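You operate a simulated robot arm through the tools that you are given. There is no shell and no other tool.

Carry out the task below with a simulated two-armed robot. There is one attempt and no reset: what you move stays moved.

## Task
Vacuum the yellow-coil bag for 15 seconds, then vent and open the packer.
Fine: turn the mains on and leave it on; the bag stays inside.

It is judged by the outcome, as a careful person would: the job done as asked, and still so three seconds after it is handed in. It fails if anything else is knocked over, pushed out of place, dropped, spilled or broken.

## Robot
Two 7-joint arms with two-finger parallel grippers on one trunk that stands fixed in place. Base frame: the origin is at the foot of the trunk, x ahead of it, y to its left, z up; the work surface is at about z = 78.6. Lengths are in cm, angles in degrees, forces in N, time in s.
The left shoulder is at [3, 11.9, 101], the right one opposite. With the tool pointing down near the work surface each hand reaches from about 26 to 68 cm from the base axis, measured 20 degrees to its own side. Payload 3.43 kg a hand.
The tool frame of a hand sits at the grasp point between the pads (the TCP): z along the fingers, y along the line on which they close. The tips reach 3 cm beyond it. The gripper opens to 9.4 cm. The fingers are 2.8 cm wide and 1 cm thick; the gripper's body (5 by 9.6 cm) begins 5.5 cm behind the TCP.
Orientation is that of the tool frame in the base frame, as [roll, pitch, yaw] about the fixed x, y, z axes, in that order (R = Rz(yaw) Ry(pitch) Rx(roll)). With the fingers straight down and closing along the base's y, the tool's x points along the base's -x, its y along +y and its z along -z.

## Interface
- The arms move only by the tool jog_arm. It takes "left_steps", "right_steps" or both (then of equal length, played together; a hand with none holds still); each is a list of rows, each a list of 7 numbers: the finger opening in mm, from 0 to 94, then the shift along the tool's x, y, z in units of 30 mm (1.0 is 30 mm), then the turn, a rotation vector about the tool's x, y, z in units of 4 degrees (1.0 is 4 degrees). In form: [[jaw, tx, ty, tz, wx, wy, wz], ...]. A call has 1 to 20 rows; each row shifts and turns the commanded pose from where the row before left it, along the tool's axes as they then stand. A call with a number of a shift or a turn outside -1 to 1 is refused whole. Each row takes 0.2 s and may step no farther than 5 cm and 8.6 degrees from the row before; otherwise, or with a gripper value out of range, the whole call is refused. A pose out of reach is approached as far as the arm can. The call stops where the force on the tool passes 40 N (or 10 N more than at its start, if that is more) or the arm is blocked; 0.2 s more then pass. The fingers move at their own pace (about 7.2 cm/s each) and stop on an object; they squeeze with about 24 N. The grip force told is the motor's: it shows also when the fingers shut on nothing. Time passes only in rows, and 0.2 s behind the last, so rows that do not move let the fingers close. It gives the time, the measured TCP pose, the force on the tool (base axes), the opening and the grip force at its end, in the units of the frame above (readings bear some noise), with the torque about the TCP (base axes, N m) and any sound that the robot's microphone picked up, and new pictures: "pictures" is both (left out), scene, wrist or none (wrist: the cameras of the hands that moved).
- Cameras (640 x 400 px; columns grow to the right, rows downward): "scene" is now at [4.95, -0.46, 171.96]; the picture's right is [-0.05, -1.00, 0.00], its down [-0.73, 0.03, -0.69] and it looks along [0.69, -0.03, -0.73] (base axes); focal length 318 px, centre (320, 200). "left" rides on the left gripper at [7.6, -1.4, -10.2] in its tool frame; the picture's right is [0.18, 0.98, 0.00], its down [-0.75, 0.14, -0.64] and it looks along [-0.63, 0.12, 0.77] (tool axes); focal length 243 px, centre (320, 200). "right" rides on the right gripper at [7.6, 1.4, -10.3] in its tool frame; the picture's right is [-0.18, 0.98, 0.00], its down [-0.75, -0.14, -0.64] and it looks along [-0.63, -0.12, 0.77] (tool axes); focal length 243 px, centre (320, 200). There is no depth. A picture from a camera that has moved, and an enlarged one, comes with that camera's place and axes in the base frame and with its lens.
- lift_body(by): moves the trunk up (or, below 0, down) by that many cm; the arms and the scene camera ride with it, the base frame stays. It gives what a move gives, with no picture.
- head_to(pan, tilt): turns the head with the scene camera to pan (to the left, within 143 degrees either way) and tilt (down, from -29 to 69), counted from straight ahead of the robot. It gives what a move gives, and a new picture of the scene camera.
- inspect(camera, box): a new picture of the part [left, top, right, bottom] of that camera's present view, enlarged. No time passes.
- finish_job(): hands the job in; it is judged then, once.

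Nothing tells you positions but the pictures and the camera data. Unless the task says otherwise, let go and move clear before handing in.

The tools are called by a JSON object that holds its "op" and its "data". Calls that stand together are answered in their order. jog_arm: Moves the arms, as the interface text tells. Its arguments: {"type":"object","properties":{"left_steps":{"type":"array"},"right_steps":{"type":"array"},"pictures":{"type":"string","enum":["both","scene","wrist","none"]}},"required":[]} The other tools are called the same way: lift_body (by) moves the trunk up or down; head_to (pan, tilt) turns the head that bears the scene camera; inspect (camera, box) takes an enlarged picture of a part of a camera's view; finish_job () hands the job in.

At the start:

```text
time: 0.0
left_eef_pos: [40.04, 15.66, 135.5]
left_tool_rot: [179.9, 0.1, 180.0]
left_wrist_force: [-0.7, 0.7, -0.1]
left_ft_torque: [0.02, 0.0, -0.01]
left_finger_gap: 9.39
left_grasp_force: 0.2
right_eef_pos: [45.29, -28.56, 128.2]
right_tool_rot: [179.9, 0.0, 179.9]
right_wrist_force: [0.2, -0.2, -0.5]
right_ft_torque: [0.01, 0.0, 0.01]
right_finger_gap: 9.39
right_grasp_force: 0.0
trunk travel left (down, up): [-27.5, 13.5]
head pan, tilt (commanded): [-2.6, 46.6]
```

scene: 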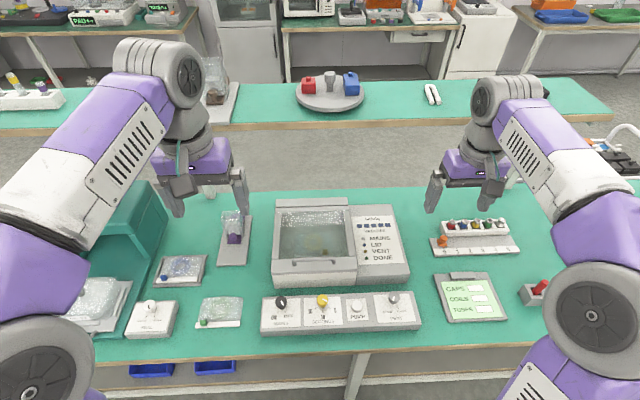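
right: 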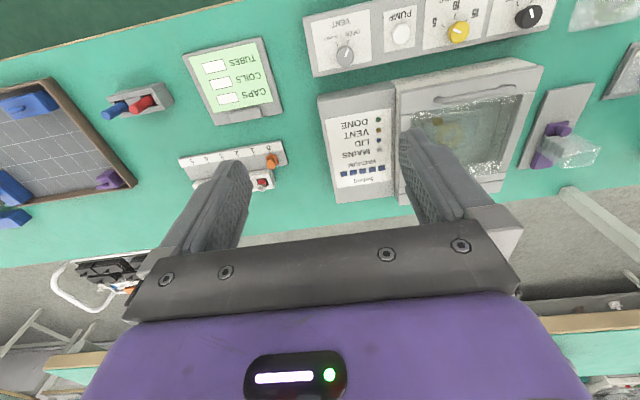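
left: 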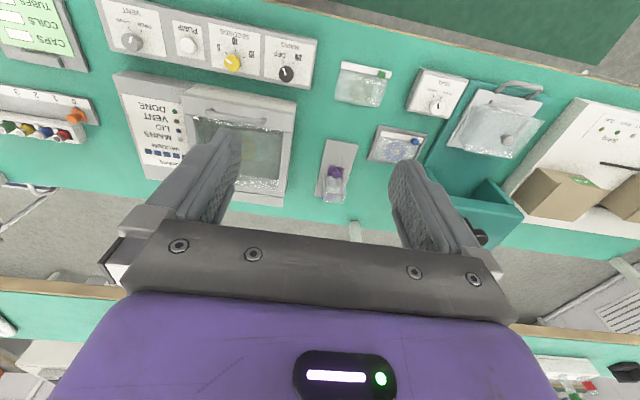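

I see a vacuum packer at the table's centre with a control panel in front of it (mains knob, seconds knob, pump button, vent knob). I'll look closer at everything before moving.

{"op": "inspect", "data": {"camera": "scene", "box": [250, 190, 430, 340]}}

{"op": "inspect", "data": {"camera": "scene", "box": [250, 285, 430, 340]}}

{"op": "inspect", "data": {"camera": "scene", "box": [50, 190, 260, 350]}}

{"op": "inspect", "data": {"camera": "left", "box": [90, 0, 330, 220]}}

{"op": "inspect", "data": {"camera": "right", "box": [300, 0, 560, 200]}}

```text
2.67 times, centred on (340, 265) of scene
camera zoom: at [4.95, -0.46, 171.96], right [-0.05, -1.0, 0.0], down [-0.73, 0.03, -0.69], along [0.69, -0.03, -0.73], focal length 849 px, centre (267, 27)
```

zoom: 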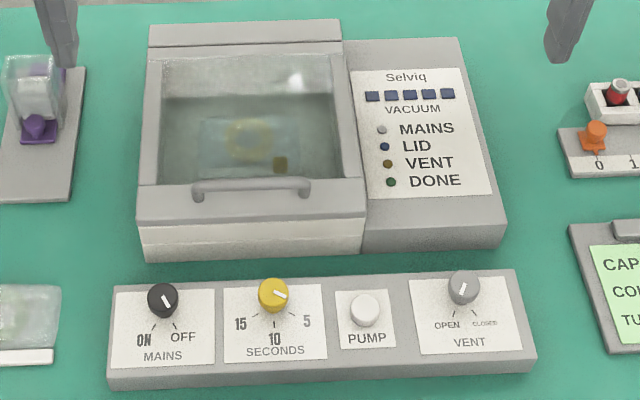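

```text
3.56 times, centred on (340, 312) of scene
camera zoom: at [4.95, -0.46, 171.96], right [-0.05, -1.0, 0.0], down [-0.73, 0.03, -0.69], along [0.69, -0.03, -0.73], focal length 1132 px, centre (249, -200)
```

zoom: 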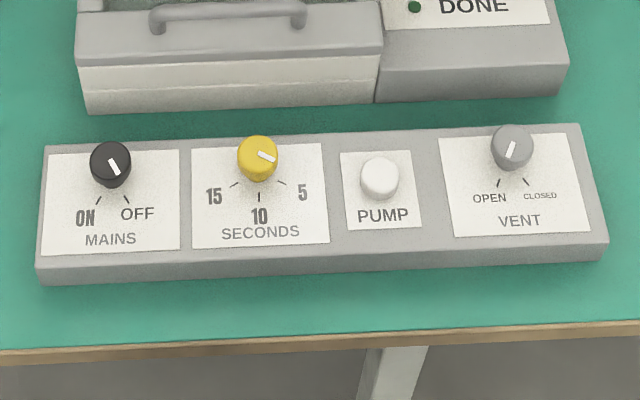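

```text
2.50 times, centred on (155, 270) of scene
camera zoom: at [4.95, -0.46, 171.96], right [-0.05, -1.0, 0.0], down [-0.73, 0.03, -0.69], along [0.69, -0.03, -0.73], focal length 796 px, centre (732, 25)
```

zoom: 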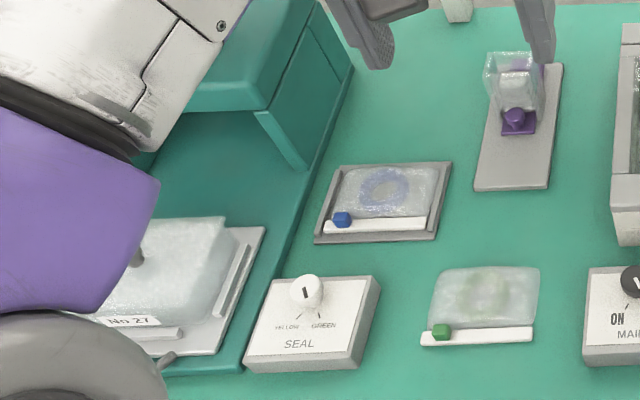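

```text
1.82 times, centred on (210, 110) of left
camera zoom: at [32.45, 14.06, 145.64], right [-0.19, 0.98, 0.0], down [0.75, 0.14, 0.64], along [0.63, 0.12, -0.77], focal length 441 px, centre (520, 364)
```

zoom: 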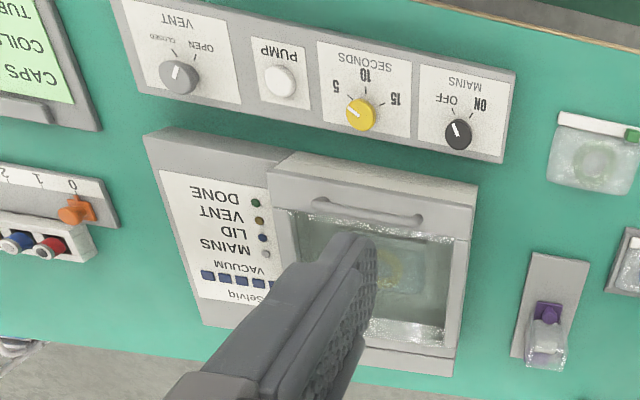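

```text
2.00 times, centred on (430, 100) of right
camera zoom: at [37.65, -27.05, 138.54], right [0.18, 0.98, 0.0], down [0.75, -0.14, 0.64], along [0.63, -0.12, -0.77], focal length 485 px, centre (100, 400)
```

zoom: 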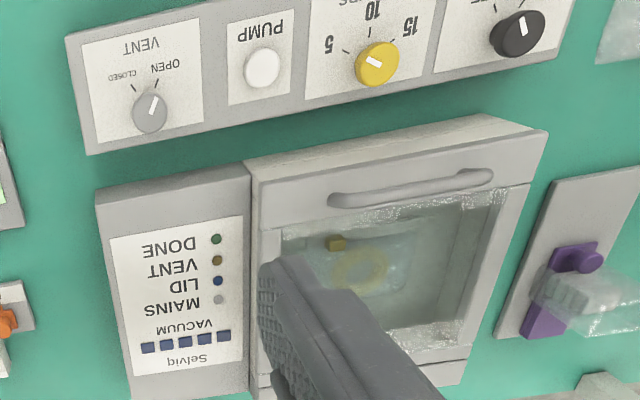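

The packer holds the yellow-coil bag with its lid shut. The panel reads mains OFF, seconds 5 and vent OPEN. I take the knobs to be near x≈47: mains at y≈9, seconds at y≈-3, pump at y≈-13 and vent at y≈-24. I'll lower both hands above the panel to look closer.

{"op": "jog_arm", "data": {"left_steps": [[70, -0.194, -0.185, 0.95, 0, 0, 0], [70, -0.194, -0.185, 0.95, 0, 0, 0], [70, -0.194, -0.185, 0.95, 0, 0, 0], [70, -0.194, -0.185, 0.95, 0, 0, 0], [70, -0.194, -0.185, 0.95, 0, 0, 0], [70, -0.194, -0.185, 0.95, 0, 0, 0], [70, -0.194, -0.185, 0.95, 0, 0, 0], [70, -0.194, -0.185, 0.95, 0, 0, 0], [70, -0.194, -0.185, 0.95, 0, 0, 0], [70, -0.194, -0.185, 0.95, 0, 0, 0], [70, -0.194, -0.185, 0.95, 0, 0, 0], [70, -0.194, -0.185, 0.95, 0, 0, 0]], "right_steps": [[70, -0.033, 0.133, 0.75, 0, 0, 0], [70, -0.033, 0.133, 0.75, 0, 0, 0], [70, -0.033, 0.133, 0.75, 0, 0, 0], [70, -0.033, 0.133, 0.75, 0, 0, 0], [70, -0.033, 0.133, 0.75, 0, 0, 0], [70, -0.033, 0.133, 0.75, 0, 0, 0], [70, -0.033, 0.133, 0.75, 0, 0, 0], [70, -0.033, 0.133, 0.75, 0, 0, 0], [70, -0.033, 0.133, 0.75, 0, 0, 0], [70, -0.033, 0.133, 0.75, 0, 0, 0], [70, -0.033, 0.133, 0.75, 0, 0, 0], [70, -0.033, 0.133, 0.75, 0, 0, 0]]}}

```text
time: 2.6
left_eef_pos: [47.04, 8.94, 101.3]
left_tool_rot: [180.0, 0.0, -179.9]
left_wrist_force: [-0.2, 0.0, -0.6]
left_ft_torque: [-0.02, 0.05, 0.04]
left_finger_gap: 7.0
left_grasp_force: 0.1
right_eef_pos: [46.47, -23.86, 101.2]
right_tool_rot: [179.9, 0.1, 180.0]
right_wrist_force: [-0.2, 1.0, -0.3]
right_ft_torque: [0.02, 0.04, 0.0]
right_finger_gap: 7.01
right_grasp_force: 0.1
trunk travel left (down, up): [-27.5, 13.5]
head pan, tilt (commanded): [-2.6, 46.6]
camera scene: at [5.07, -0.47, 171.96], right [-0.05, -1.0, 0.0], down [-0.73, 0.03, -0.69], along [0.69, -0.03, -0.73], focal length 318 px, centre (320, 200)
camera right: at [38.99, -22.26, 111.49], right [0.18, 0.98, 0.0], down [0.75, -0.14, 0.64], along [0.63, -0.12, -0.77], focal length 243 px, centre (320, 200)
camera left: at [39.47, 7.5, 111.34], right [-0.19, 0.98, 0.0], down [0.75, 0.14, 0.64], along [0.63, 0.12, -0.77], focal length 243 px, centre (320, 200)
```

scene: 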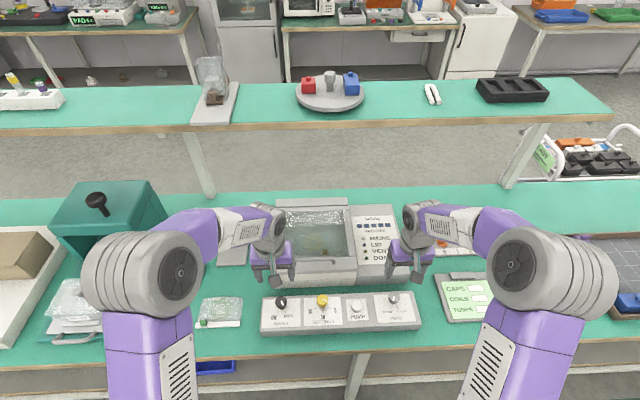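
right: 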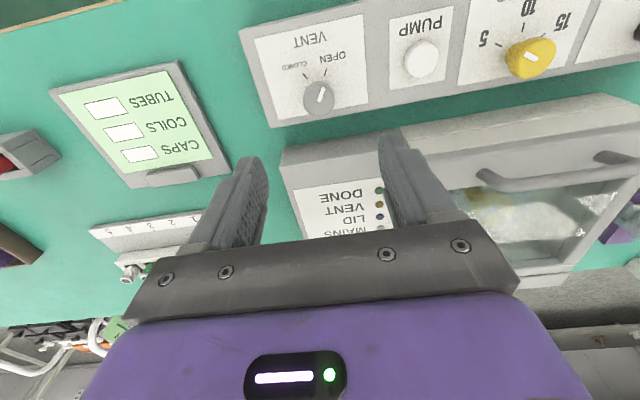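
left: 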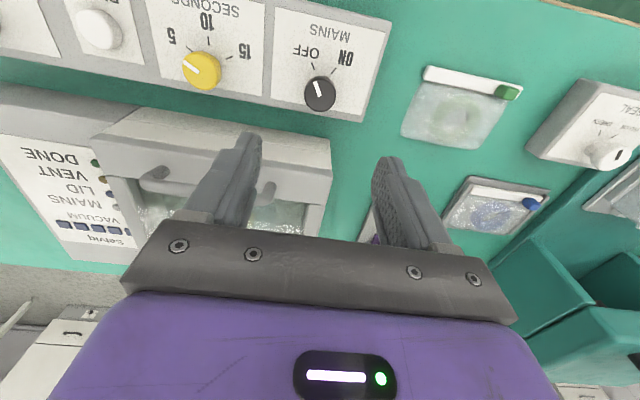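

Both hands are above the panel. I place the mains knob at about (47.4, 9.0) with its top near z≈84. I'll take enlarged views of the knobs and the lamps.

{"op": "inspect", "data": {"camera": "left", "box": [150, 0, 390, 150]}}

{"op": "inspect", "data": {"camera": "right", "box": [240, 20, 480, 170]}}

{"op": "inspect", "data": {"camera": "left", "box": [0, 100, 200, 250]}}

{"op": "inspect", "data": {"camera": "right", "box": [420, 80, 640, 280]}}

```text
2.67 times, centred on (270, 75) of left
camera zoom: at [39.47, 7.5, 111.34], right [-0.19, 0.98, 0.0], down [0.75, 0.14, 0.64], along [0.63, 0.12, -0.77], focal length 647 px, centre (453, 533)
```

zoom: 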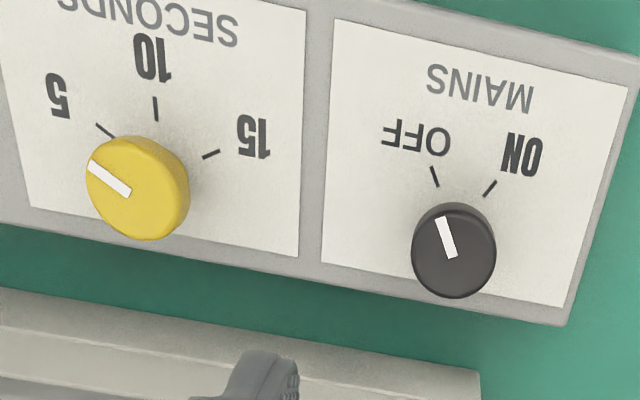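

```text
2.67 times, centred on (360, 95) of right
camera zoom: at [38.99, -22.26, 111.49], right [0.18, 0.98, 0.0], down [0.75, -0.14, 0.64], along [0.63, -0.12, -0.77], focal length 647 px, centre (213, 480)
```

zoom: 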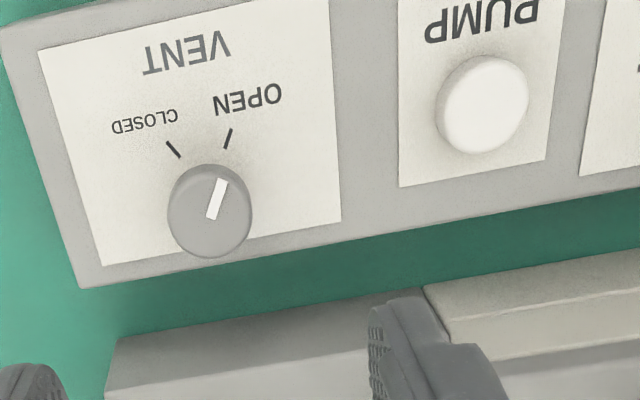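

```text
2.67 times, centred on (100, 175) of left
camera zoom: at [39.47, 7.5, 111.34], right [-0.19, 0.98, 0.0], down [0.75, 0.14, 0.64], along [0.63, 0.12, -0.77], focal length 647 px, centre (907, 267)
```

zoom: 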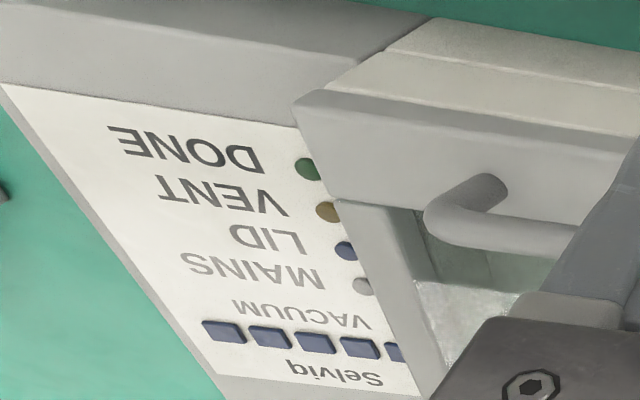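

```text
2.00 times, centred on (530, 180) of right
camera zoom: at [38.99, -22.26, 111.49], right [0.18, 0.98, 0.0], down [0.75, -0.14, 0.64], along [0.63, -0.12, -0.77], focal length 485 px, centre (-100, 240)
```

zoom: 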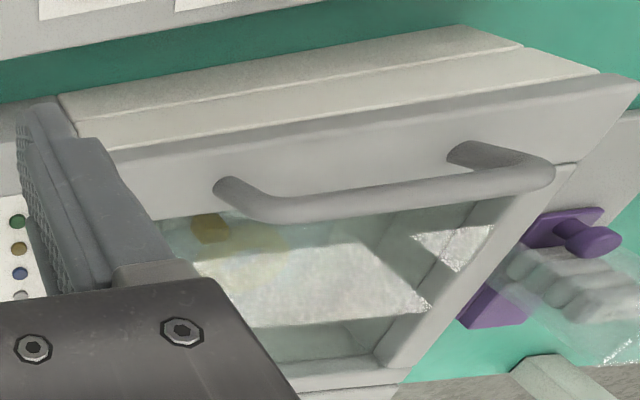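

The panel's top is at z≈82 and the knob tops are near z≈84. Mains needs +60° clockwise, vent 60° counter-clockwise and seconds 120° clockwise. I'll pre-turn both hands by half the angle and bring them down to just above the knobs.

{"op": "jog_arm", "data": {"left_steps": [[70, -0.13, 0, 0.4, 0, 0, 0], [70, 0, 0, 0.5, 0, 0, -0.9375], [70, 0, 0, 0.5, 0, 0, -0.9375], [70, 0, 0, 0.5, 0, 0, -0.9375], [70, 0, 0, 0.5, 0, 0, -0.9375], [70, 0, 0, 0.5, 0, 0, -0.9375], [70, 0, 0, 0.5, 0, 0, -0.9375], [70, 0, 0, 0.5, 0, 0, -0.9375], [70, 0, 0, 0.5, 0, 0, -0.9375]], "right_steps": [[70, -0.28, 0, 0.4, 0, 0, 0], [70, 0, 0, 0.5, 0, 0, 0.9375], [70, 0, 0, 0.5, 0, 0, 0.9375], [70, 0, 0, 0.5, 0, 0, 0.9375], [70, 0, 0, 0.5, 0, 0, 0.9375], [70, 0, 0, 0.5, 0, 0, 0.9375], [70, 0, 0, 0.5, 0, 0, 0.9375], [70, 0, 0, 0.5, 0, 0, 0.9375], [70, 0, 0, 0.5, 0, 0, 0.9375]]}}

```text
time: 4.6
left_eef_pos: [47.47, 8.96, 88.02]
left_tool_rot: [-180.0, 0.1, -149.9]
left_wrist_force: [0.7, 0.5, -0.2]
left_ft_torque: [0.01, -0.01, -0.03]
left_finger_gap: 6.99
left_grasp_force: 0.1
right_eef_pos: [47.36, -23.77, 87.88]
right_tool_rot: [180.0, 0.1, 149.9]
right_wrist_force: [0.3, 0.0, 0.2]
right_ft_torque: [0.02, 0.01, 0.03]
right_finger_gap: 7.01
right_grasp_force: 0.0
trunk travel left (down, up): [-27.5, 13.5]
head pan, tilt (commanded): [-2.6, 46.6]
camera scene: at [5.01, -0.47, 171.96], right [-0.05, -1.0, 0.0], down [-0.73, 0.03, -0.69], along [0.69, -0.03, -0.73], focal length 318 px, centre (320, 200)
camera right: at [41.46, -18.61, 98.33], right [0.65, 0.76, 0.0], down [0.58, -0.5, 0.64], along [0.49, -0.42, -0.77], focal length 243 px, centre (320, 200)
camera left: at [41.59, 3.79, 98.19], right [-0.65, 0.76, 0.0], down [0.58, 0.5, 0.64], along [0.49, 0.42, -0.77], focal length 243 px, centre (320, 200)
```

scene: 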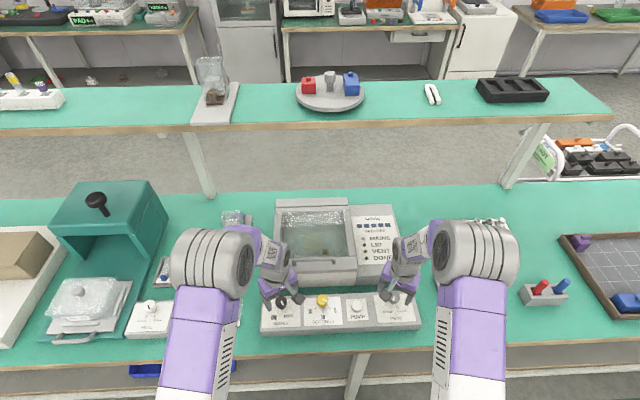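
right: 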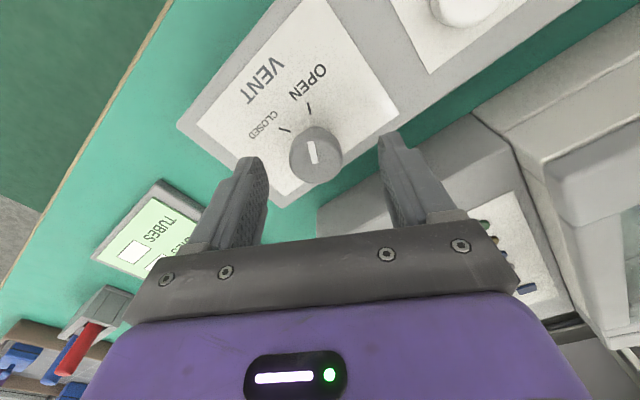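
left: 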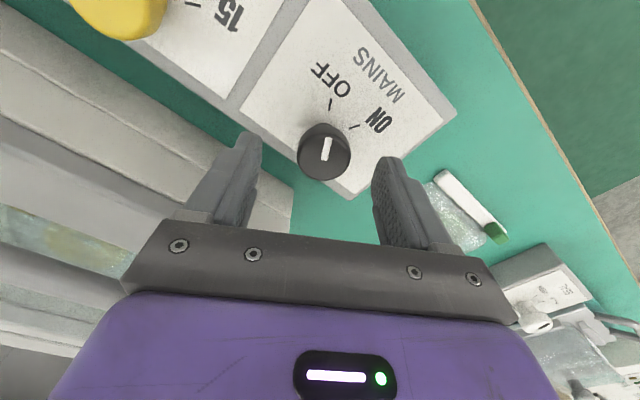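

The knobs sit between the fingers of both hands. I'll lower to grasp height and close.

{"op": "jog_arm", "data": {"left_steps": [[70, 0, 0, 0.38, 0, 0, 0], [70, 0, 0, 0.36, 0, 0, 0], [70, 0, 0, 0, 0, 0, 0], [10, 0, 0, 0, 0, 0, 0], [10, 0, 0, 0, 0, 0, 0], [10, 0, 0, 0, 0, 0, 0], [10, 0, 0, 0, 0, 0, 0]], "right_steps": [[70, 0, 0, 0.36, 0, 0, 0], [70, 0, 0, 0.34, 0, 0, 0], [70, 0, 0, 0, 0, 0, 0], [10, 0, 0, 0, 0, 0, 0], [10, 0, 0, 0, 0, 0, 0], [10, 0, 0, 0, 0, 0, 0], [10, 0, 0, 0, 0, 0, 0]]}}

```text
time: 6.2
left_eef_pos: [47.43, 9.14, 85.93]
left_tool_rot: [179.9, 0.0, -149.8]
left_wrist_force: [-3.8, 16.2, 0.3]
left_ft_torque: [-0.24, 0.02, -0.02]
left_finger_gap: 3.39
left_grasp_force: 44.9
right_eef_pos: [47.24, -24.16, 85.94]
right_tool_rot: [-179.8, 0.0, 149.8]
right_wrist_force: [-4.2, -18.1, -3.6]
right_ft_torque: [-0.26, -0.13, 0.0]
right_finger_gap: 3.39
right_grasp_force: 44.9
trunk travel left (down, up): [-27.5, 13.5]
head pan, tilt (commanded): [-2.6, 46.6]
camera scene: at [4.86, -0.48, 171.96], right [-0.05, -1.0, 0.0], down [-0.73, 0.03, -0.69], along [0.69, -0.03, -0.73], focal length 318 px, centre (320, 200)
camera right: at [41.37, -18.83, 96.22], right [0.65, 0.76, 0.0], down [0.58, -0.5, 0.64], along [0.49, -0.42, -0.77], focal length 243 px, centre (320, 200)
camera left: at [41.53, 3.95, 95.98], right [-0.65, 0.76, 0.0], down [0.58, 0.5, 0.64], along [0.48, 0.42, -0.77], focal length 243 px, centre (320, 200)
```

scene: 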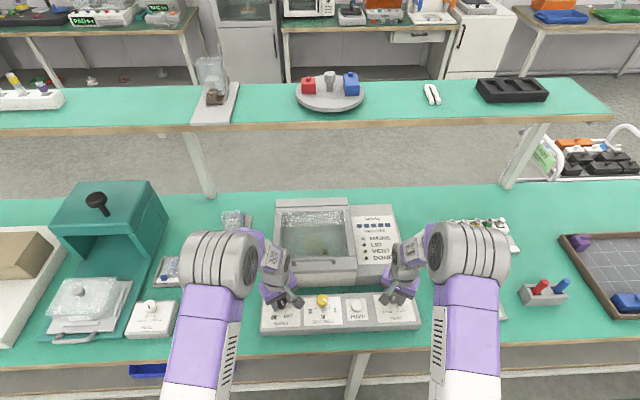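
right: 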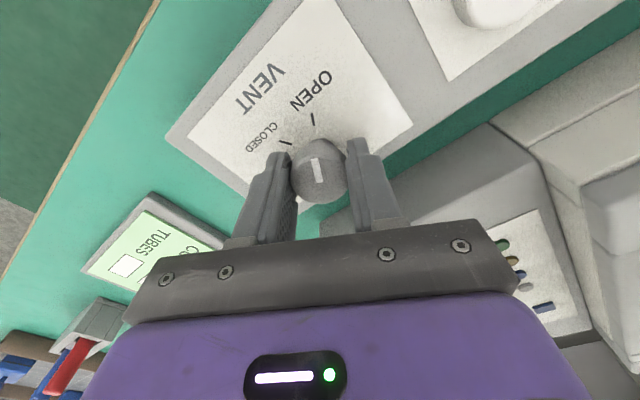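
left: 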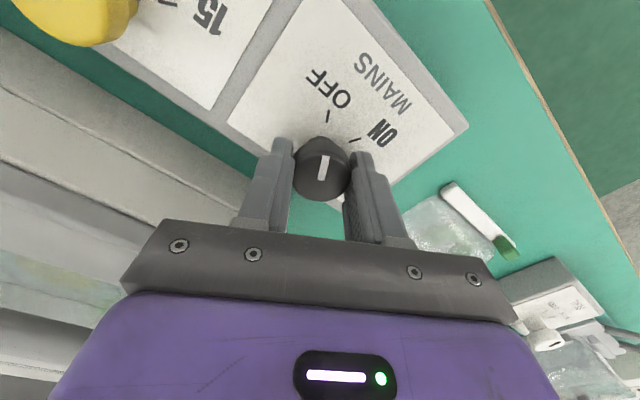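

Both knobs are gripped at 3.39 cm. I'll ease the small lateral offsets and turn the mains 60° clockwise and the vent 60° counter-clockwise.

{"op": "jog_arm", "data": {"left_steps": [[10, 0, 0.07, 0, 0, 0, 0], [10, 0, 0, 0, 0, 0, 1], [10, 0, 0, 0, 0, 0, 1], [10, 0, 0, 0, 0, 0, 1], [10, 0, 0, 0, 0, 0, 1], [10, 0, 0, 0, 0, 0, 1], [10, 0, 0, 0, 0, 0, 1], [10, 0, 0, 0, 0, 0, 1], [10, 0, 0, 0, 0, 0, 1], [10, 0, 0, 0, 0, 0, 1], [10, 0, 0, 0, 0, 0, 1], [10, 0, 0, 0, 0, 0, 1], [10, 0, 0, 0, 0, 0, 1], [10, 0, 0, 0, 0, 0, 1], [10, 0, 0, 0, 0, 0, 1], [10, 0, 0, 0, 0, 0, 1]], "right_steps": [[10, 0, -0.08, 0, 0, 0, 0], [10, 0, 0, 0, 0, 0, -1], [10, 0, 0, 0, 0, 0, -1], [10, 0, 0, 0, 0, 0, -1], [10, 0, 0, 0, 0, 0, -1], [10, 0, 0, 0, 0, 0, -1], [10, 0, 0, 0, 0, 0, -1], [10, 0, 0, 0, 0, 0, -1], [10, 0, 0, 0, 0, 0, -1], [10, 0, 0, 0, 0, 0, -1], [10, 0, 0, 0, 0, 0, -1], [10, 0, 0, 0, 0, 0, -1], [10, 0, 0, 0, 0, 0, -1], [10, 0, 0, 0, 0, 0, -1], [10, 0, 0, 0, 0, 0, -1], [10, 0, 0, 0, 0, 0, -1]]}}

```text
time: 9.6
left_eef_pos: [47.35, 9.01, 85.9]
left_tool_rot: [-179.9, 0.1, 150.0]
left_wrist_force: [11.5, -12.1, -25.8]
left_ft_torque: [0.03, 0.09, 0.14]
left_finger_gap: 3.38
left_grasp_force: 45.0
right_eef_pos: [47.23, -24.08, 85.95]
right_tool_rot: [179.9, 0.0, -150.0]
right_wrist_force: [-10.7, -9.1, 18.3]
right_ft_torque: [-0.78, 0.82, -0.16]
right_finger_gap: 3.35
right_grasp_force: 45.2
trunk travel left (down, up): [-27.5, 13.5]
head pan, tilt (commanded): [-2.6, 46.6]
camera scene: at [5.06, -0.63, 171.96], right [-0.05, -1.0, 0.0], down [-0.73, 0.03, -0.69], along [0.69, -0.03, -0.73], focal length 318 px, centre (320, 200)
camera right: at [39.94, -26.56, 96.23], right [-0.33, 0.94, 0.0], down [0.72, 0.25, 0.64], along [0.6, 0.21, -0.77], focal length 243 px, centre (320, 200)
camera left: at [40.06, 11.51, 95.99], right [0.33, 0.94, 0.0], down [0.72, -0.25, 0.64], along [0.61, -0.21, -0.77], focal length 243 px, centre (320, 200)
```

scene: 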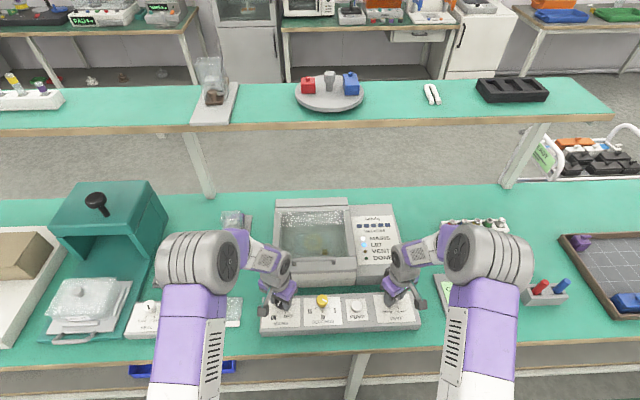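
right: 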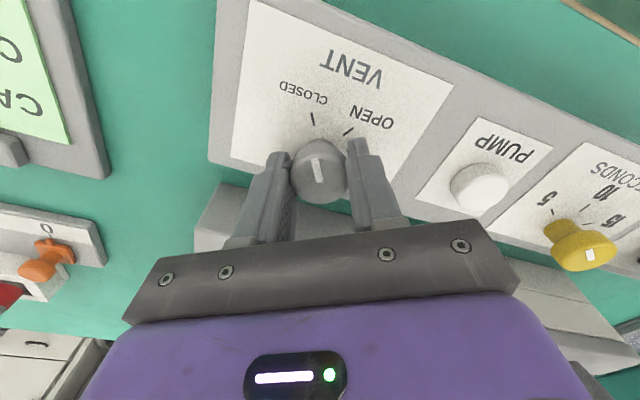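
left: 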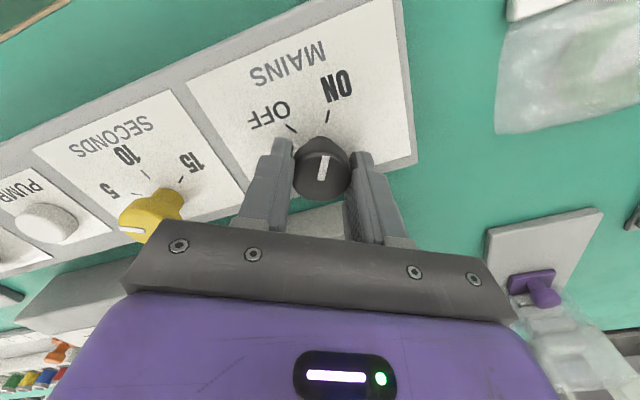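

Both knobs appear to have turned to ON and CLOSED. I'll check the pointers and lamps before letting go.

{"op": "inspect", "data": {"camera": "scene", "box": [250, 190, 430, 340]}}

{"op": "inspect", "data": {"camera": "right", "box": [240, 60, 400, 210]}}

{"op": "inspect", "data": {"camera": "left", "box": [240, 60, 400, 210]}}

```text
2.67 times, centred on (340, 265) of scene
camera zoom: at [5.06, -0.63, 171.96], right [-0.05, -1.0, 0.0], down [-0.73, 0.03, -0.69], along [0.69, -0.03, -0.73], focal length 849 px, centre (267, 27)
```

zoom: 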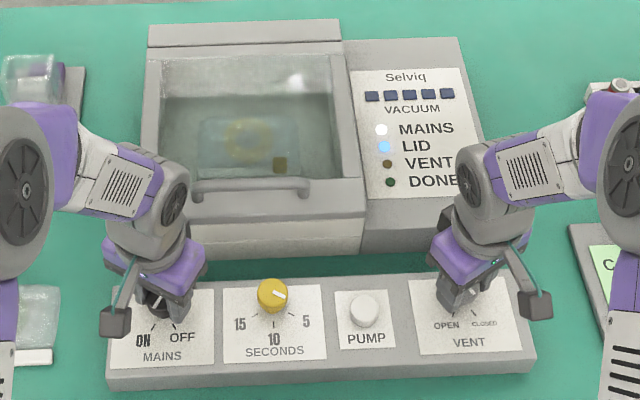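

```text
2.67 times, centred on (320, 135) of right
camera zoom: at [39.94, -26.56, 96.23], right [-0.33, 0.94, 0.0], down [0.72, 0.25, 0.64], along [0.6, 0.21, -0.77], focal length 647 px, centre (320, 373)
```

zoom: 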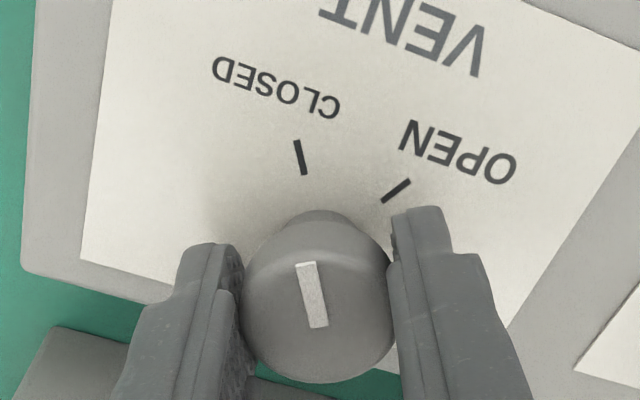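

```text
2.67 times, centred on (320, 135) of left
camera zoom: at [40.06, 11.51, 95.99], right [0.33, 0.94, 0.0], down [0.72, -0.25, 0.64], along [0.61, -0.21, -0.77], focal length 647 px, centre (320, 373)
```

zoom: 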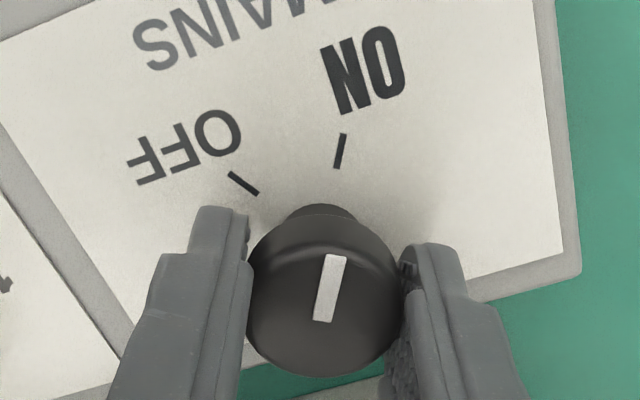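

The MAINS and LID lamps are lit and the vent pointer is at CLOSED. I'll release both knobs and lift, then turn the left hand back ready for the seconds knob.

{"op": "jog_arm", "data": {"left_steps": [[70, 0, 0, 0, 0, 0, 0], [70, 0, 0, 0, 0, 0, 0], [70, 0, 0, -0.8, 0, 0, 0], [70, 0, 0, -0.8, 0, 0, 0], [70, 0, 0, -0.4, 0, 0, 0], [70, 0, 0, 0, 0, 0, -1], [70, 0, 0, 0, 0, 0, -1], [70, 0, 0, 0, 0, 0, -1], [70, 0, 0, 0, 0, 0, -1], [70, 0, 0, 0, 0, 0, -1], [70, 0, 0, 0, 0, 0, -1], [70, 0, 0, 0, 0, 0, -1], [70, 0, 0, 0, 0, 0, -1], [70, 0, 0, 0, 0, 0, -1], [70, 0, 0, 0, 0, 0, -1], [70, 0, 0, 0, 0, 0, -1], [70, 0, 0, 0, 0, 0, -1], [70, 0, 0, 0, 0, 0, -1], [70, 0, 0, 0, 0, 0, -1], [70, 0, 0, 0, 0, 0, -1]], "right_steps": [[70, 0, 0, 0, 0, 0, 0], [70, 0, 0, 0, 0, 0, 0], [70, 0, 0, -0.8, 0, 0, 0], [70, 0, 0, -0.8, 0, 0, 0], [70, 0, 0, -0.8, 0, 0, 0], [70, 0, 0, -0.8, 0, 0, 0], [70, 0, 0, -0.8, 0, 0, 0], [70, 0, 0, -0.8, 0, 0, 0], [70, 0, 0, 0, 0, 0, 0], [70, 0, 0, 0, 0, 0, 0], [70, 0, 0, 0, 0, 0, 0], [70, 0, 0, 0, 0, 0, 0], [70, 0, 0, 0, 0, 0, 0], [70, 0, 0, 0, 0, 0, 0], [70, 0, 0, 0, 0, 0, 0], [70, 0, 0, 0, 0, 0, 0], [70, 0, 0, 0, 0, 0, 0], [70, 0, 0, 0, 0, 0, 0], [70, 0, 0, 0, 0, 0, 0], [70, 0, 0, 0, 0, 0, 0]]}}

```text
time: 13.8
left_eef_pos: [47.35, 9.04, 92.0]
left_tool_rot: [180.0, 0.0, -149.8]
left_wrist_force: [-0.6, -0.7, 1.1]
left_ft_torque: [-0.02, 0.0, 0.03]
left_finger_gap: 7.0
left_grasp_force: 0.1
right_eef_pos: [47.22, -23.96, 100.32]
right_tool_rot: [-180.0, 0.0, -150.1]
right_wrist_force: [0.1, 0.8, 0.1]
right_ft_torque: [-0.02, -0.01, 0.0]
right_finger_gap: 7.0
right_grasp_force: 0.1
trunk travel left (down, up): [-27.5, 13.5]
head pan, tilt (commanded): [-2.6, 46.6]
camera scene: at [4.95, -0.47, 171.96], right [-0.05, -1.0, 0.0], down [-0.73, 0.03, -0.69], along [0.69, -0.03, -0.73], focal length 318 px, centre (320, 200)
camera right: at [39.89, -26.45, 110.67], right [-0.33, 0.94, 0.0], down [0.72, 0.25, 0.64], along [0.61, 0.21, -0.77], focal length 243 px, centre (320, 200)
camera left: at [41.45, 4.02, 102.04], right [-0.65, 0.76, 0.0], down [0.58, 0.5, 0.64], along [0.49, 0.42, -0.77], focal length 243 px, centre (320, 200)
```

scene: 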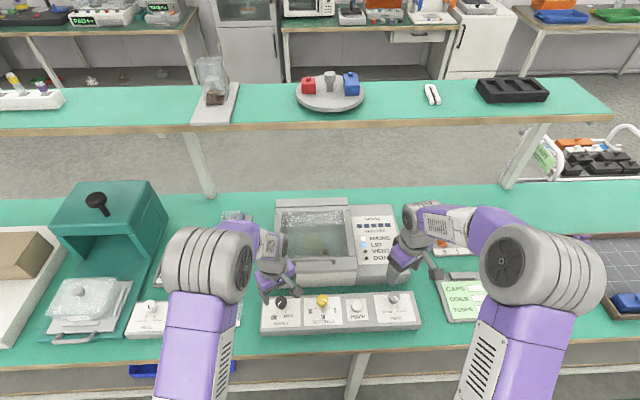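
right: 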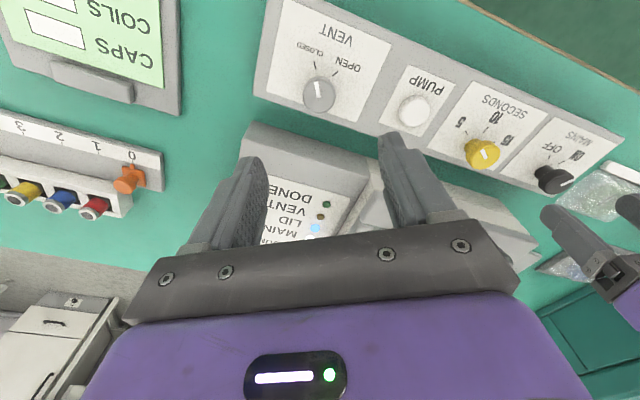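
left: 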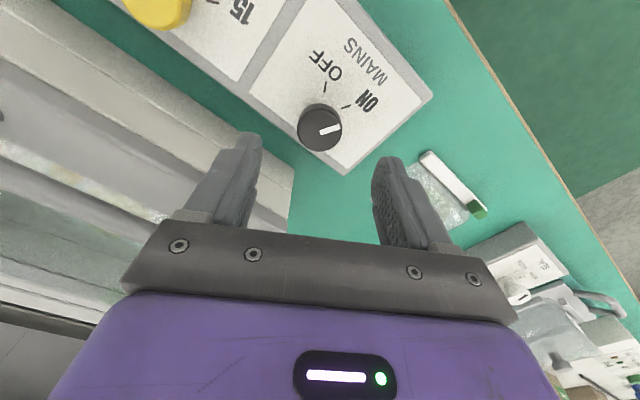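

Mains is at ON and vent at CLOSED, both released. Now I'll move the left hand across to the seconds knob at about (47.35, -3.1).

{"op": "jog_arm", "data": {"left_steps": [[70, 0.51, -0.88, 0, 0, 0, 0], [70, 0.51, -0.88, 0, 0, 0, 0], [70, 0.51, -0.88, 0, 0, 0, 0], [70, 0.51, -0.88, 0, 0, 0, 0], [70, 0, 0, 0.65, 0, 0, 0], [70, 0, 0, 0.65, 0, 0, 0]], "pictures": "wrist"}}

```text
time: 15.2
left_eef_pos: [47.33, -3.17, 87.87]
left_tool_rot: [180.0, 0.0, -149.9]
left_wrist_force: [0.2, 0.3, -0.6]
left_ft_torque: [-0.01, 0.0, -0.04]
left_finger_gap: 6.99
left_grasp_force: 0.0
right_eef_pos: [47.21, -23.9, 100.32]
right_tool_rot: [180.0, 0.0, -150.2]
right_wrist_force: [0.2, -0.8, 0.2]
right_ft_torque: [-0.02, 0.01, -0.02]
right_finger_gap: 7.0
right_grasp_force: 0.1
trunk travel left (down, up): [-27.5, 13.5]
head pan, tilt (commanded): [-2.6, 46.6]
camera left: at [41.46, -8.25, 98.04], right [-0.65, 0.76, 0.0], down [0.58, 0.5, 0.64], along [0.49, 0.42, -0.77], focal length 243 px, centre (320, 200)
```

left: 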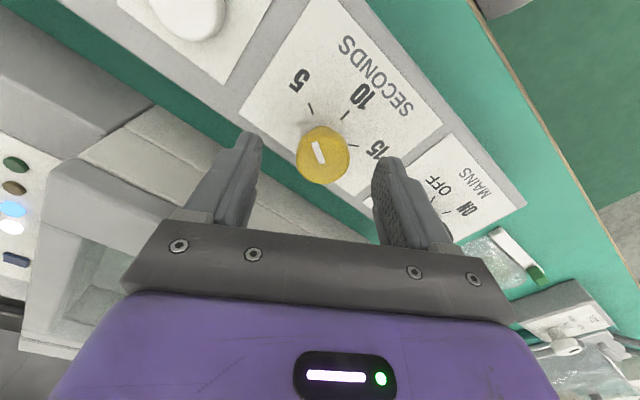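

The yellow knob is between the fingers. I'll lower, grip and turn clockwise 60° (5 to 10), then check.

{"op": "jog_arm", "data": {"left_steps": [[70, 0, 0.06, 0.35, 0, 0, 0], [70, 0, 0, 0.33, 0, 0, 0], [10, 0, 0, 0, 0, 0, 0], [10, 0, 0, 0, 0, 0, 0], [10, 0, 0, 0, 0, 0, 0], [10, 0, 0, 0, 0, 0, 0]], "pictures": "wrist"}}

```text
time: 16.6
left_eef_pos: [47.32, -3.04, 85.99]
left_tool_rot: [-180.0, 0.1, -149.8]
left_wrist_force: [0.0, -1.5, -1.6]
left_ft_torque: [-0.04, -0.27, -0.06]
left_finger_gap: 3.34
left_grasp_force: 44.9
right_eef_pos: [47.19, -23.82, 100.26]
right_tool_rot: [-180.0, 0.0, -150.1]
right_wrist_force: [0.4, 0.5, 0.8]
right_ft_torque: [0.0, 0.02, -0.02]
right_finger_gap: 7.02
right_grasp_force: 0.0
trunk travel left (down, up): [-27.5, 13.5]
head pan, tilt (commanded): [-2.6, 46.6]
camera left: at [41.36, -8.08, 96.1], right [-0.65, 0.76, 0.0], down [0.58, 0.5, 0.64], along [0.49, 0.42, -0.77], focal length 243 px, centre (320, 200)
```

left: 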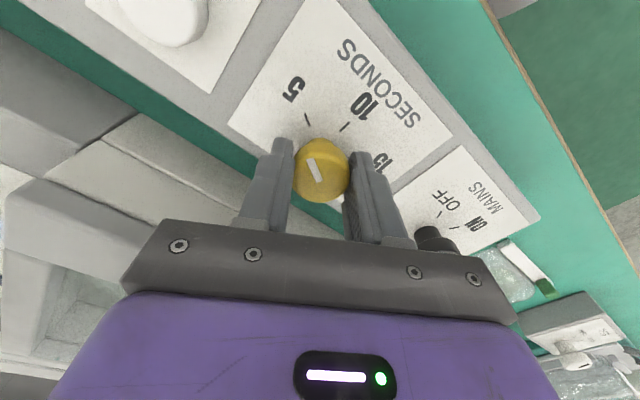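

The grip is centred with little side force. I'll turn 60° clockwise.

{"op": "jog_arm", "data": {"left_steps": [[10, 0, 0, 0, 0, 0, 1], [10, 0, 0, 0, 0, 0, 1], [10, 0, 0, 0, 0, 0, 1], [10, 0, 0, 0, 0, 0, 1], [10, 0, 0, 0, 0, 0, 1], [10, 0, 0, 0, 0, 0, 1], [10, 0, 0, 0, 0, 0, 1], [10, 0, 0, 0, 0, 0, 1], [10, 0, 0, 0, 0, 0, 1], [10, 0, 0, 0, 0, 0, 1], [10, 0, 0, 0, 0, 0, 1], [10, 0, 0, 0, 0, 0, 1], [10, 0, 0, 0, 0, 0, 1], [10, 0, 0, 0, 0, 0, 1], [10, 0, 0, 0, 0, 0, 1]], "pictures": "wrist"}}

```text
time: 19.8
left_eef_pos: [47.17, -2.91, 85.87]
left_tool_rot: [180.0, 0.0, 150.0]
left_wrist_force: [1.9, -4.7, 6.8]
left_ft_torque: [0.41, 0.39, -0.01]
left_finger_gap: 3.35
left_grasp_force: 45.1
right_eef_pos: [47.1, -23.97, 100.36]
right_tool_rot: [-179.9, 0.0, -150.0]
right_wrist_force: [-0.7, 0.2, 0.6]
right_ft_torque: [0.03, 0.01, -0.05]
right_finger_gap: 7.0
right_grasp_force: 0.1
trunk travel left (down, up): [-27.5, 13.5]
head pan, tilt (commanded): [-2.6, 46.6]
camera left: at [39.92, -0.43, 96.09], right [0.33, 0.94, 0.0], down [0.72, -0.25, 0.64], along [0.61, -0.21, -0.77], focal length 243 px, centre (320, 200)
```

left: 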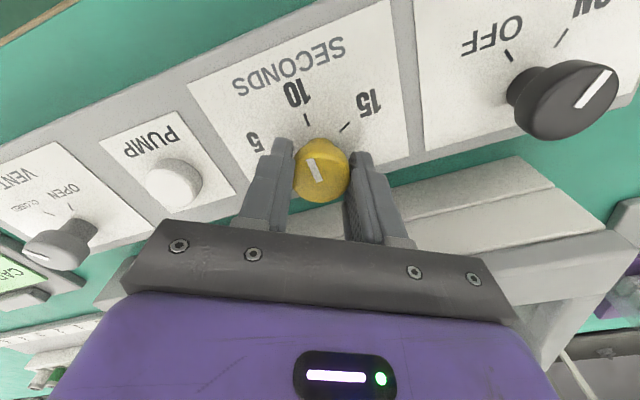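

The pointer is now at 10. I'll open, swing the hand back 60° around the knob, and re-grip for the second half-turn.

{"op": "jog_arm", "data": {"left_steps": [[70, 0, 0, 0, 0, 0, 0], [70, 0, 0, 0, 0, 0, 0], [70, 0, 0, 0, 0, 0, -1], [70, 0, 0, 0, 0, 0, -1], [70, 0, 0, 0, 0, 0, -1], [70, 0, 0, 0, 0, 0, -1], [70, 0, 0, 0, 0, 0, -1], [70, 0, 0, 0, 0, 0, -1], [70, 0, 0, 0, 0, 0, -1], [70, 0, 0, 0, 0, 0, -1], [70, 0, 0, 0, 0, 0, -1], [70, 0, 0, 0, 0, 0, -1], [70, 0, 0, 0, 0, 0, -1], [70, 0, 0, 0, 0, 0, -1], [70, 0, 0, 0, 0, 0, -1], [70, 0, 0, 0, 0, 0, -1], [70, 0, 0, 0, 0, 0, -1], [10, 0, 0, 0, 0, 0, 0], [10, 0, 0, 0, 0, 0, 0], [10, 0, 0, 0, 0, 0, 0]], "pictures": "wrist"}}

```text
time: 24.0
left_eef_pos: [47.26, -2.95, 86.0]
left_tool_rot: [-179.9, 0.0, -149.9]
left_wrist_force: [1.6, -2.4, 0.2]
left_ft_torque: [-0.07, -0.08, 0.04]
left_finger_gap: 3.34
left_grasp_force: 44.9
right_eef_pos: [47.18, -23.85, 100.34]
right_tool_rot: [180.0, -0.1, -150.1]
right_wrist_force: [-0.4, -1.1, -0.7]
right_ft_torque: [-0.01, 0.0, -0.03]
right_finger_gap: 7.01
right_grasp_force: 0.1
trunk travel left (down, up): [-27.5, 13.5]
head pan, tilt (commanded): [-2.6, 46.6]
camera left: at [41.37, -8.07, 96.1], right [-0.65, 0.76, 0.0], down [0.58, 0.5, 0.64], along [0.49, 0.42, -0.77], focal length 243 px, centre (320, 200)
```

left: 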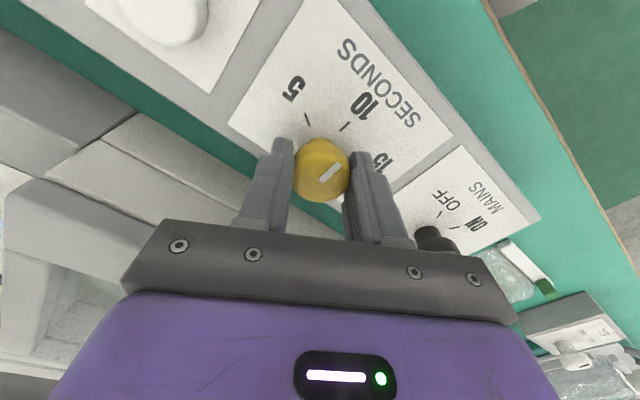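

The pointer is at 10 and I've re-gripped. I'll turn another 60° clockwise to 15.

{"op": "jog_arm", "data": {"left_steps": [[10, 0, 0, 0, 0, 0, 1], [10, 0, 0, 0, 0, 0, 1], [10, 0, 0, 0, 0, 0, 1], [10, 0, 0, 0, 0, 0, 1], [10, 0, 0, 0, 0, 0, 1], [10, 0, 0, 0, 0, 0, 1], [10, 0, 0, 0, 0, 0, 1], [10, 0, 0, 0, 0, 0, 1], [10, 0, 0, 0, 0, 0, 1], [10, 0, 0, 0, 0, 0, 1], [10, 0, 0, 0, 0, 0, 1], [10, 0, 0, 0, 0, 0, 1], [10, 0, 0, 0, 0, 0, 1], [10, 0, 0, 0, 0, 0, 1], [10, 0, 0, 0, 0, 0, 1]], "pictures": "both"}}

{"op": "inspect", "data": {"camera": "left", "box": [240, 60, 400, 210]}}

{"op": "inspect", "data": {"camera": "scene", "box": [250, 190, 430, 340]}}

```text
time: 27.2
left_eef_pos: [47.24, -3.01, 85.97]
left_tool_rot: [-179.9, 0.1, 150.1]
left_wrist_force: [3.3, -4.1, 4.7]
left_ft_torque: [0.08, 0.09, 0.47]
left_finger_gap: 3.34
left_grasp_force: 44.9
right_eef_pos: [47.24, -23.81, 100.34]
right_tool_rot: [-180.0, 0.0, -150.1]
right_wrist_force: [-0.2, 0.3, -0.4]
right_ft_torque: [0.0, 0.01, 0.0]
right_finger_gap: 7.0
right_grasp_force: 0.0
trunk travel left (down, up): [-27.5, 13.5]
head pan, tilt (commanded): [-2.6, 46.6]
camera scene: at [4.94, -0.54, 171.96], right [-0.05, -1.0, 0.0], down [-0.73, 0.03, -0.69], along [0.69, -0.03, -0.73], focal length 318 px, centre (320, 200)
camera left: at [39.93, -0.44, 96.09], right [0.33, 0.94, 0.0], down [0.72, -0.25, 0.64], along [0.61, -0.21, -0.77], focal length 243 px, centre (320, 200)
```

scene: 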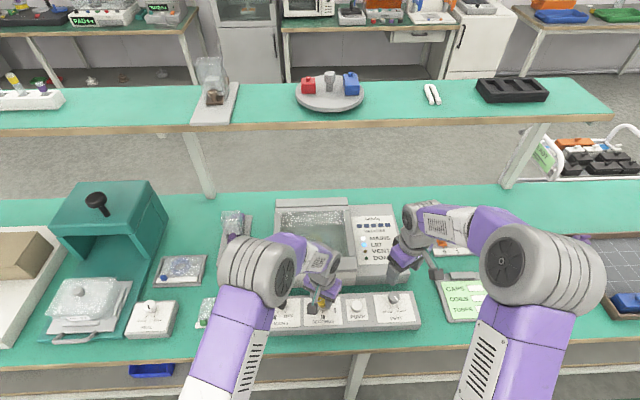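
left: 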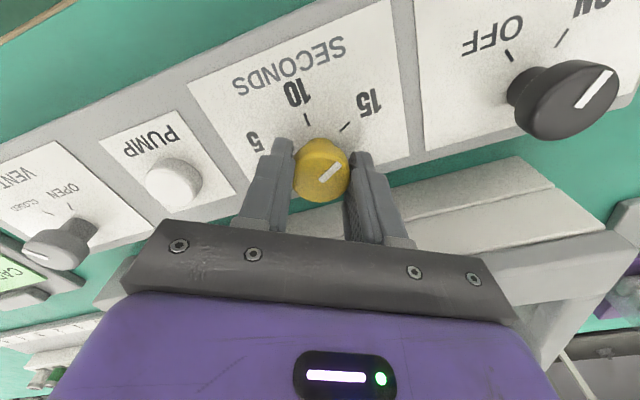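

```text
2.67 times, centred on (320, 135) of left
camera zoom: at [39.93, -0.44, 96.09], right [0.33, 0.94, 0.0], down [0.72, -0.25, 0.64], along [0.61, -0.21, -0.77], focal length 647 px, centre (320, 373)
```

zoom: 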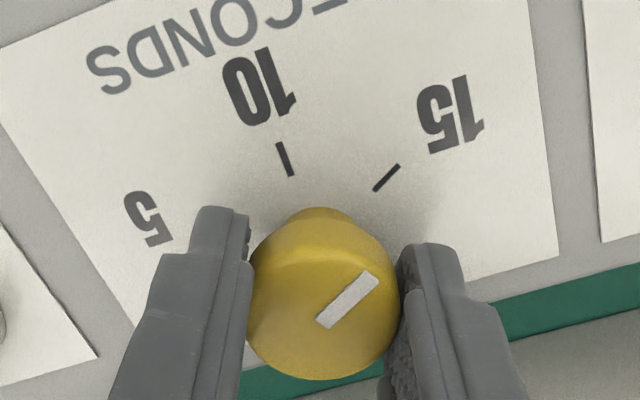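

```text
2.67 times, centred on (340, 265) of scene
camera zoom: at [4.94, -0.54, 171.96], right [-0.05, -1.0, 0.0], down [-0.73, 0.03, -0.69], along [0.69, -0.03, -0.73], focal length 849 px, centre (267, 27)
```

zoom: 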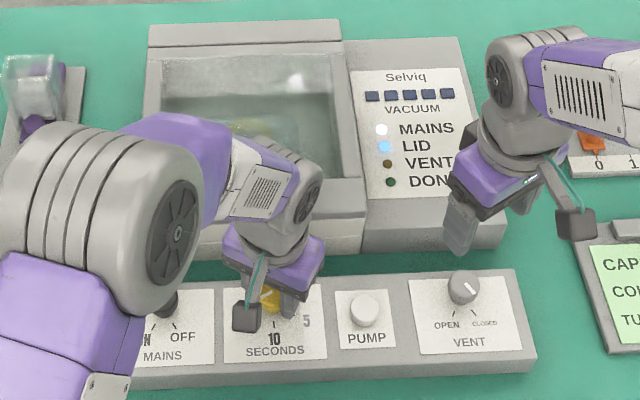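

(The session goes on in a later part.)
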